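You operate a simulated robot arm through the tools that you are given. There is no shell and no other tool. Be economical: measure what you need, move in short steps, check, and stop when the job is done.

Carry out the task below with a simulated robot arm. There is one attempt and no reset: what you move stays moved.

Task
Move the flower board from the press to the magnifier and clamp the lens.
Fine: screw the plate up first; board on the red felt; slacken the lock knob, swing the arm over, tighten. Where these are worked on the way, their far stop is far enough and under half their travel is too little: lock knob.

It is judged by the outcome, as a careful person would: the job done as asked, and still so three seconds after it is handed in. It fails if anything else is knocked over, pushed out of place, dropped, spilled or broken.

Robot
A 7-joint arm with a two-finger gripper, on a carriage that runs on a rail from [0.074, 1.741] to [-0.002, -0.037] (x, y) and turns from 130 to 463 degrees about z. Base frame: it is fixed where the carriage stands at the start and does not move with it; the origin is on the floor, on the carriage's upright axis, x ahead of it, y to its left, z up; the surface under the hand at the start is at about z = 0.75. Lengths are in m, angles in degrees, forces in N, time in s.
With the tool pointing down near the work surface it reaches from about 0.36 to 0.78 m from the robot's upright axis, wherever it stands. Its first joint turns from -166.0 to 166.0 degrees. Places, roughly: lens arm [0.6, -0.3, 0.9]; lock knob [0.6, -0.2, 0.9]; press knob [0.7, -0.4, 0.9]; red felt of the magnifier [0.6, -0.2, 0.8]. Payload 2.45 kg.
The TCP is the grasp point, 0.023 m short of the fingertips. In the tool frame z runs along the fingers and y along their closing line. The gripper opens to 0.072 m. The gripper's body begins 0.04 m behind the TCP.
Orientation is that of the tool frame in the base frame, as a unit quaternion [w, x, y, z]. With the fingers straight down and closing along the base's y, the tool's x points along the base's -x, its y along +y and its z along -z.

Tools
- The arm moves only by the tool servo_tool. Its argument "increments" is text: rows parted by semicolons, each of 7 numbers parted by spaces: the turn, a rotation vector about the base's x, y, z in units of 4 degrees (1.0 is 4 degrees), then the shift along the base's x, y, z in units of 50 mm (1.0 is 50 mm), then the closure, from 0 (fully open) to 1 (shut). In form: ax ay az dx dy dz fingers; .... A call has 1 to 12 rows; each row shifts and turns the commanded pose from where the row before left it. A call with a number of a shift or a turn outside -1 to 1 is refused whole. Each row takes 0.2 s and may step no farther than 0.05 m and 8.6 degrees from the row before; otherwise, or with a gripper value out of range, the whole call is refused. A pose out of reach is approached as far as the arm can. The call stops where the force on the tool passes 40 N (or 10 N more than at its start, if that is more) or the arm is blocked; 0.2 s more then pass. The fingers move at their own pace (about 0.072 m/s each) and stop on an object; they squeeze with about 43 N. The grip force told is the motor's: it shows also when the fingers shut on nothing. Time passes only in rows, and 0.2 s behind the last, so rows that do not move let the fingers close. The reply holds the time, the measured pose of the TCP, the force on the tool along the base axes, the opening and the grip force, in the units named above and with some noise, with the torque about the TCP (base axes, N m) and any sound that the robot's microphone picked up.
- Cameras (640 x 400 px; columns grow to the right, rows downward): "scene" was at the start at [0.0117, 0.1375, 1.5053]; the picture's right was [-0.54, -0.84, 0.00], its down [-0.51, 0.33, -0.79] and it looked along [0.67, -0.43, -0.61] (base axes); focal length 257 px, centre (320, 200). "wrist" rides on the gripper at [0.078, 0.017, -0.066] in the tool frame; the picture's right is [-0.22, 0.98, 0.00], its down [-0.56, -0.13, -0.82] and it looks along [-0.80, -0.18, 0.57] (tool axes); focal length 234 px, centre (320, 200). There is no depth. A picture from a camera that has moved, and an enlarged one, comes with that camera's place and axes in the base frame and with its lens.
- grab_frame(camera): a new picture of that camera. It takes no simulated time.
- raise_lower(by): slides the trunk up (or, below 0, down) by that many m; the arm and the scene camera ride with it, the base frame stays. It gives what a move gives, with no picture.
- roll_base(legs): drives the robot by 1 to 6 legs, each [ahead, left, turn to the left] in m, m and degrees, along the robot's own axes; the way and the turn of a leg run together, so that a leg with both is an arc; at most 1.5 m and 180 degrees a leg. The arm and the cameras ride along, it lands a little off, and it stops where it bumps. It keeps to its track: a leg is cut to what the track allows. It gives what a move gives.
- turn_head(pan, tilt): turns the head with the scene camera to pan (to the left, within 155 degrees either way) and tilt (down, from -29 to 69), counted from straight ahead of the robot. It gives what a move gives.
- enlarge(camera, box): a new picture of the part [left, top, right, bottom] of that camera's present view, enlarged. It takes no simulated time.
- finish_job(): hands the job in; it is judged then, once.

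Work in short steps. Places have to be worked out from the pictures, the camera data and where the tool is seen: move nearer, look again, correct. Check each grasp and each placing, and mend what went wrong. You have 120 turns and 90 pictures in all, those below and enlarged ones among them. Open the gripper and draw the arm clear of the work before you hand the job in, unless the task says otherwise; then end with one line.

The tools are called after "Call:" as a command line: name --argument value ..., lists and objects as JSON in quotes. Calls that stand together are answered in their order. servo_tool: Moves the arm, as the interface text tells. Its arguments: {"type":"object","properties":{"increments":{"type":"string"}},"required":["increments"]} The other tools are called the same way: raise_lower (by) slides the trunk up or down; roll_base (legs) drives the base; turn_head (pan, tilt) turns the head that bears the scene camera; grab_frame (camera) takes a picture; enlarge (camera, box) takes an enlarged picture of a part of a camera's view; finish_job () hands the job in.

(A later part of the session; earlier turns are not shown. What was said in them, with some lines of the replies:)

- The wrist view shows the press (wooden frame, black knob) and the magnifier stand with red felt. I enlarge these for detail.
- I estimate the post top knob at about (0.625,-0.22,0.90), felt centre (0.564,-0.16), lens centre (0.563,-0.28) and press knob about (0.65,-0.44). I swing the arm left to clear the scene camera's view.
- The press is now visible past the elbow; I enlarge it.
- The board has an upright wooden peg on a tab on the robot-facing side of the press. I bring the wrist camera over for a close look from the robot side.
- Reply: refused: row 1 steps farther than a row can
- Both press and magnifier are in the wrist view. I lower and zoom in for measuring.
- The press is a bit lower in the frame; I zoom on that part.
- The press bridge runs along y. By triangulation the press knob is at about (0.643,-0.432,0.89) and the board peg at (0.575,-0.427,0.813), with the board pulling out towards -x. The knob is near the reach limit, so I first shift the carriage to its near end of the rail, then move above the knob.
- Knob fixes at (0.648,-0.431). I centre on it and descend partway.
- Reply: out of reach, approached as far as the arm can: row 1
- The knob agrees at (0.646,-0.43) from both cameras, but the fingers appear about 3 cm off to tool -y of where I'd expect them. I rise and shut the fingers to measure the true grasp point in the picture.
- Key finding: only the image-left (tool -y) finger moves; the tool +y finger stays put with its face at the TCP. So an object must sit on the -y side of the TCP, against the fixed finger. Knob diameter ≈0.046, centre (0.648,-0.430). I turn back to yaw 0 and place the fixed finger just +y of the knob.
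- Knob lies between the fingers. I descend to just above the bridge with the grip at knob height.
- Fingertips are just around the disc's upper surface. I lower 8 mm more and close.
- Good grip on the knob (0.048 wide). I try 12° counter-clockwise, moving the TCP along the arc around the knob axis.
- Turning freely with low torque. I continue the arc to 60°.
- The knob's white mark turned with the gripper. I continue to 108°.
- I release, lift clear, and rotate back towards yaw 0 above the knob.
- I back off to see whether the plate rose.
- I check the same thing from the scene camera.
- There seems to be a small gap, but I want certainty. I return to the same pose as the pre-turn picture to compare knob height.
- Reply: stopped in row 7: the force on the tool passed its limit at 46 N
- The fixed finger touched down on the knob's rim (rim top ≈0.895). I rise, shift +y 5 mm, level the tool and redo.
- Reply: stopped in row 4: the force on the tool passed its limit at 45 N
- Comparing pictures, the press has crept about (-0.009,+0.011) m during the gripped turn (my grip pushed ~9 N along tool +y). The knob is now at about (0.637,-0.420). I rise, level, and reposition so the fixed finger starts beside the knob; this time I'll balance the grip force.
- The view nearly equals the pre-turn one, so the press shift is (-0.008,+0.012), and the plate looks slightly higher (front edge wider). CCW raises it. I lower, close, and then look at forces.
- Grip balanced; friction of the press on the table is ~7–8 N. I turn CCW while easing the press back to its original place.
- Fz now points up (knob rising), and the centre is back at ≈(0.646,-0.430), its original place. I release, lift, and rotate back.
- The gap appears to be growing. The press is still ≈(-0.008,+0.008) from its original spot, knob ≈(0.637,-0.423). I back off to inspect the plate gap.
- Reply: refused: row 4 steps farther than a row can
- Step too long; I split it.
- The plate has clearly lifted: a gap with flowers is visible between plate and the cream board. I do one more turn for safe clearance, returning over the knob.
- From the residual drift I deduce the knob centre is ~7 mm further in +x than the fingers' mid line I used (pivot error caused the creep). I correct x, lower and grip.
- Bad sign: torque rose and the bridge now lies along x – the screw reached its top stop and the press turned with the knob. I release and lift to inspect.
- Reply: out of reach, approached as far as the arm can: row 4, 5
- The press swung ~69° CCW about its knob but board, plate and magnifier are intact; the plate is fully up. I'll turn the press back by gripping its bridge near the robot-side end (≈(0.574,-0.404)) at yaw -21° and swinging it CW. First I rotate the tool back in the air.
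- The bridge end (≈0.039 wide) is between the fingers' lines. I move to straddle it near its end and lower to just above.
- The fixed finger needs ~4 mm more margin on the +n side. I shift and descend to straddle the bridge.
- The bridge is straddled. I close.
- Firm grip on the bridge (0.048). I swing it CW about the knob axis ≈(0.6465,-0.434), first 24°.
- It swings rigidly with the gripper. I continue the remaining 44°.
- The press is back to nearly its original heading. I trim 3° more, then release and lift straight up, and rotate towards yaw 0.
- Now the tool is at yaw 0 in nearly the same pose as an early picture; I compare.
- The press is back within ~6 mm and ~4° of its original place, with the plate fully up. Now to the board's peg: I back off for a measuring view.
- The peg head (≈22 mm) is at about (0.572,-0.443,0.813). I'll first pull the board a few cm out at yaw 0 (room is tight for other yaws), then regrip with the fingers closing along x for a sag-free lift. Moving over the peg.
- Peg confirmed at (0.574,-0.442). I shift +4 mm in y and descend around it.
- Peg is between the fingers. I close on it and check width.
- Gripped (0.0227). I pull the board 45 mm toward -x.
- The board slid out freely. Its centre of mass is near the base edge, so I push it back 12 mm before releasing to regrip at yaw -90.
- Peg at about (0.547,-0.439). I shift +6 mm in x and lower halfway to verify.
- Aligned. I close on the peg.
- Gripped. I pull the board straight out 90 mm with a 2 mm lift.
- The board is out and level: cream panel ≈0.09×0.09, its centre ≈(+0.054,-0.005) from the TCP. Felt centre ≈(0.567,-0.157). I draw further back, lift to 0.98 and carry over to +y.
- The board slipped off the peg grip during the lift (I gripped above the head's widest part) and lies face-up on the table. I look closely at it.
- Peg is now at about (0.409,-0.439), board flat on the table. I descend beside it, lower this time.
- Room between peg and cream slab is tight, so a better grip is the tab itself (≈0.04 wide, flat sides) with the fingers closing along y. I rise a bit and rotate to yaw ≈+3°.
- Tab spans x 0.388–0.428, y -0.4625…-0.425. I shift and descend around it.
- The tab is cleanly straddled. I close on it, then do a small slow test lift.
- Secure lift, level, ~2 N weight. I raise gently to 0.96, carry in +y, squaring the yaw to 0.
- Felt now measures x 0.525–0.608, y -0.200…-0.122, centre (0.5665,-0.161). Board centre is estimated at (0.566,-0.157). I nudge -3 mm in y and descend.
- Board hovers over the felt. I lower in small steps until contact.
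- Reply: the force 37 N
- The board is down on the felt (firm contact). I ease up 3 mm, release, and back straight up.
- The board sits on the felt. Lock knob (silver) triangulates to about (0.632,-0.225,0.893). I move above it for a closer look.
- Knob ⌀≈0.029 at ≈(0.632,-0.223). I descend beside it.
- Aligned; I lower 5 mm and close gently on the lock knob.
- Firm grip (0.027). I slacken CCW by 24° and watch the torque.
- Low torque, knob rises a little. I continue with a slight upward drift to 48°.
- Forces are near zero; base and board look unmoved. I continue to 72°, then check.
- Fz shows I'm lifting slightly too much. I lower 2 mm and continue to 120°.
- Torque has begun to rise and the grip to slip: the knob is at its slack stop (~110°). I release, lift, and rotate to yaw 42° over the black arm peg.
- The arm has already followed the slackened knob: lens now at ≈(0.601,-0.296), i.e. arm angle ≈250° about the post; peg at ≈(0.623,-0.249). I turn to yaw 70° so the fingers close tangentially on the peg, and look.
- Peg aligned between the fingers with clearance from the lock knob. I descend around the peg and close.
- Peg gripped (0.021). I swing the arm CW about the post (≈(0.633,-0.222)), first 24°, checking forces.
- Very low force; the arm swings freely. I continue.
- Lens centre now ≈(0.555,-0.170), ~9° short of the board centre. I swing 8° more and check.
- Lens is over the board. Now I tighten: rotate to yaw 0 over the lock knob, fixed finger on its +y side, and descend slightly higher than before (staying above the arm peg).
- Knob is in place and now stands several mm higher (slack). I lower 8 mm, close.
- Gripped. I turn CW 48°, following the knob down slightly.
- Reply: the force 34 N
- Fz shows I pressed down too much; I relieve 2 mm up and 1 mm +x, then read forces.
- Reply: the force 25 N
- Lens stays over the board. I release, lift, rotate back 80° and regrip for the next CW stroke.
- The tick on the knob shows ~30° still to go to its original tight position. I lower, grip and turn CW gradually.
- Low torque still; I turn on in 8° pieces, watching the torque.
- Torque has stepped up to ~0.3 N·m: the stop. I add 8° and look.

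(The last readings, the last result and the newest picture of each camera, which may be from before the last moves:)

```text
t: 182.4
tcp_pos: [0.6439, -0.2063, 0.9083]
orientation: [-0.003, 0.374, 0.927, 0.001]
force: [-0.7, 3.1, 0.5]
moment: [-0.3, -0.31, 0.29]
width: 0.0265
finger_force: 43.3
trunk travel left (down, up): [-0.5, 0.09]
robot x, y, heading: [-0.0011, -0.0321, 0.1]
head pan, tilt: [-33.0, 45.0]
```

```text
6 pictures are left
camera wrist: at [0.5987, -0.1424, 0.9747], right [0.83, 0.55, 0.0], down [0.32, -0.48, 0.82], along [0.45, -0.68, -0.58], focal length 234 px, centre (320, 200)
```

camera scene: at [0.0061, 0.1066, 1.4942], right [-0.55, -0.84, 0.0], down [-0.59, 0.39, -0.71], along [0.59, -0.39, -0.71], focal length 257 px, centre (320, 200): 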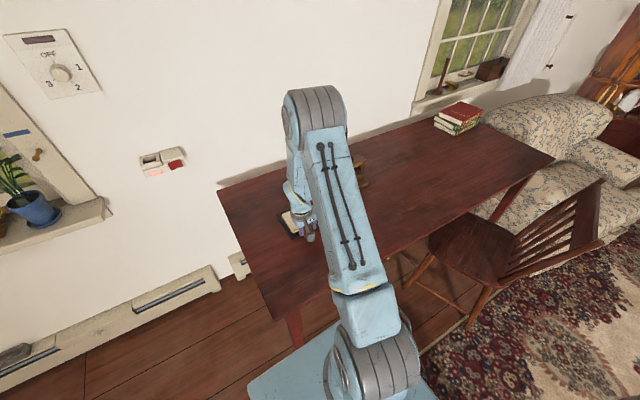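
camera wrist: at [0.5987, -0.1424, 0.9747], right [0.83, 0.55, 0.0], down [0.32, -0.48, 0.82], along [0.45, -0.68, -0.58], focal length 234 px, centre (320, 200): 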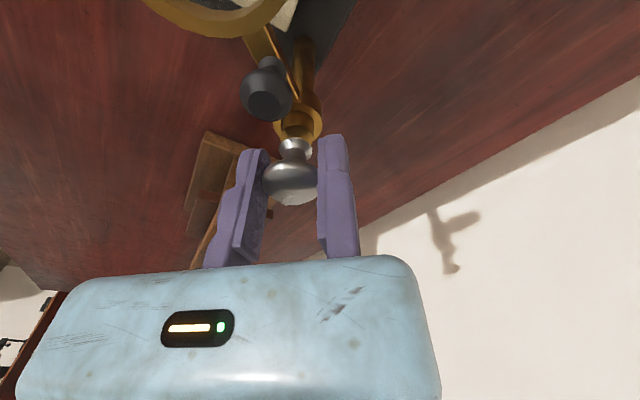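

Torque plateaued (grip slipping at the tight stop). I release, lift, return to yaw 0 and withdraw to view the result.

Call:
servo_tool --increments "0 0 0 0 0 0 0.5;0 0 0 0 0 0 0;0 0 0 0.04 0.03 0 0;0 0 0 0 0 0.7 0;0 0 1 0 0 0.5 0;0 0 1 -0.04 0 0 0;0 0 1 -0.04 0 0 0;0 0 1 -0.04 0 0 0;0 0 1 -0.08 0.03 0 0;0 0 1 0 0.03 0 0;0 0 1 0 0 0 0;0 0 1 0 0 0 0"

Call:
servo_tool --increments "0 0 1 0 0 0 0;0 0 1 0 0 0 0;0 0 1 0 0 0 0;0 0 0 0 0 0 0"

Call:
enlarge --camera "wrist" --box '[180, 0, 420, 190]'

```text
t: 185.0
tcp_pos: [0.6353, -0.2021, 0.9681]
orientation: [-0.002, 0.103, 0.995, 0.001]
force: [0.7, 0.4, -0.2]
moment: [-0.02, -0.02, -0.03]
width: 0.0718
finger_force: 0.0
trunk travel left (down, up): [-0.5, 0.09]
robot x, y, heading: [0.0028, -0.0324, 0.2]
head pan, tilt: [-33.0, 45.0]
```

```text
t: 186.0
tcp_pos: [0.6336, -0.2025, 0.9691]
orientation: [-0.002, -0.003, 1.0, 0.001]
force: [0.0, 0.7, -0.3]
moment: [0.01, -0.01, 0.02]
width: 0.0719
finger_force: 0.0
trunk travel left (down, up): [-0.5, 0.09]
robot x, y, heading: [-0.0021, -0.0392, -0.2]
head pan, tilt: [-33.0, 45.0]
```

```text
2.11 times, centred on (300, 95) of wrist
camera zoom: at [0.5562, -0.187, 1.0351], right [0.21, 0.98, 0.0], down [0.56, -0.12, 0.82], along [0.8, -0.17, -0.58], focal length 493 px, centre (362, 421)
```

zoom: 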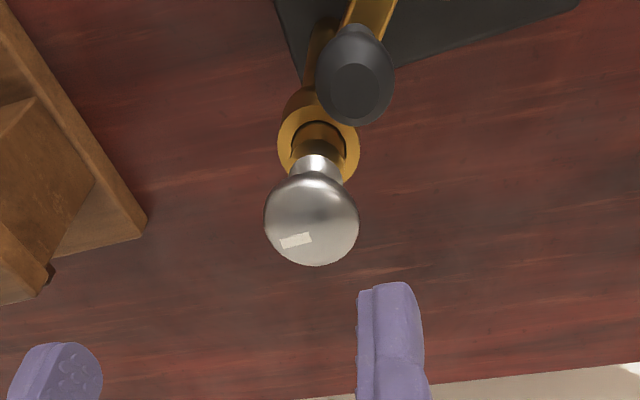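

The tick is back to its original (locked) orientation. I withdraw the arm clear and check the final scene.

Call:
servo_tool --increments "0 0 0 -0.5 0.3 0.6 0;0 0 0 -0.6 0.5 0.5 0;0 0 0 -0.7 0.6 0.3 0;0 0 0 -0.7 0.6 0 0;0 0 0 -0.7 0.6 0 0;0 0 0 -0.5 0.8 0 0;0 0 0 0 0.9 0 0;0 0 0 0 0.9 0 0;0 0 0 0 0.9 0 0;0 0 0 0 0.9 0 0;0 0 0 0 0.9 0 0;0 0 0 0 0 0 0"

Call:
turn_head --pan -24 --tilt 45

Call:
grab_frame --camera "scene"

```text
t: 188.6
tcp_pos: [0.4478, 0.192, 1.0395]
orientation: [-0.002, -0.001, 1.0, 0.001]
force: [-0.4, -0.2, 0.5]
moment: [-0.01, -0.02, -0.01]
width: 0.072
finger_force: 0.1
trunk travel left (down, up): [-0.5, 0.09]
robot x, y, heading: [-0.0004, -0.0321, 0.1]
head pan, tilt: [-33.0, 45.0]
```

```text
t: 189.3
tcp_pos: [0.4494, 0.1909, 1.0396]
orientation: [-0.003, -0.001, 1.0, 0.001]
force: [0.0, 0.8, -0.2]
moment: [-0.01, 0.04, -0.02]
width: 0.072
finger_force: 0.0
trunk travel left (down, up): [-0.5, 0.09]
robot x, y, heading: [0.0002, -0.0307, 0.0]
head pan, tilt: [-24.0, 45.0]
```

```text
4 pictures are left
camera scene: at [0.0119, 0.1178, 1.4942], right [-0.41, -0.91, 0.0], down [-0.65, 0.29, -0.71], along [0.65, -0.29, -0.71], focal length 257 px, centre (320, 200)
```

scene: 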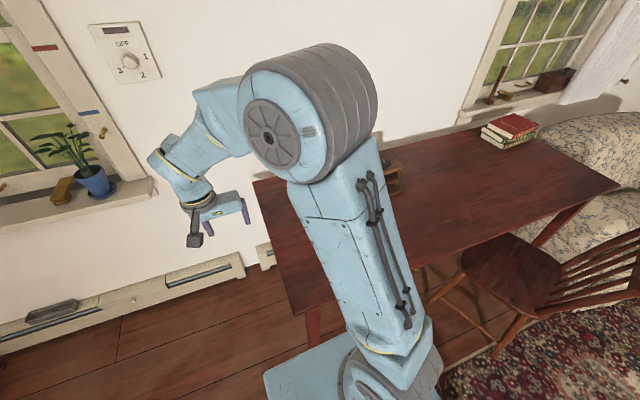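

The arm blocks the scene camera. I move back a bit to look with the wrist camera from a safe distance.

Call:
servo_tool --increments "0 0 0 -0.5 -0.7 0.5 0;0 0 0 -0.4 -0.7 0.5 0;0 0 0 0 -0.9 0 0;0 0 0 0 -0.9 0 0;0 0 0 0 -0.9 0 0;0 0 0 0 -0.6 0 0;0 0 0 0 0 0 0"

Call:
enlarge --camera "wrist" --box '[120, 60, 360, 210]'

```text
t: 190.9
tcp_pos: [0.4041, -0.0443, 1.091]
orientation: [-0.003, -0.002, 1.0, 0.001]
force: [-0.6, 0.0, 0.5]
moment: [0.02, 0.03, -0.05]
width: 0.0719
finger_force: 0.1
trunk travel left (down, up): [-0.5, 0.09]
robot x, y, heading: [-0.002, -0.0375, -0.1]
head pan, tilt: [-24.0, 45.0]
```

```text
2.67 times, centred on (240, 135) of wrist
camera zoom: at [0.3256, -0.0281, 1.1548], right [0.22, 0.98, 0.0], down [0.56, -0.12, 0.82], along [0.8, -0.18, -0.58], focal length 624 px, centre (533, 373)
```

zoom: 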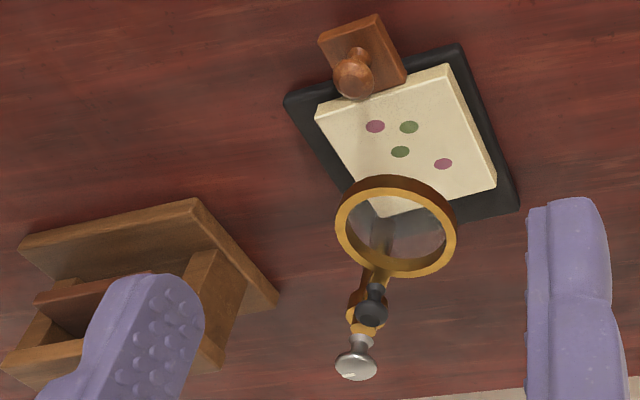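

The lens sits locked over the flower board, which lies on the felt. The press stands intact with its plate up, and the arm is clear with the gripper open, so I hand in.

Call:
finish_job

```text
The job is handed in.
```

The flower board is on the red felt, the lens is swung over it to within about 1 cm of centre, and the lock knob is tightened again. On the way, the board slipped from the gripper onto the table, landing face-up. The press also turned with its knob, and I put it back to within about 6 mm and 4° of where it stood.
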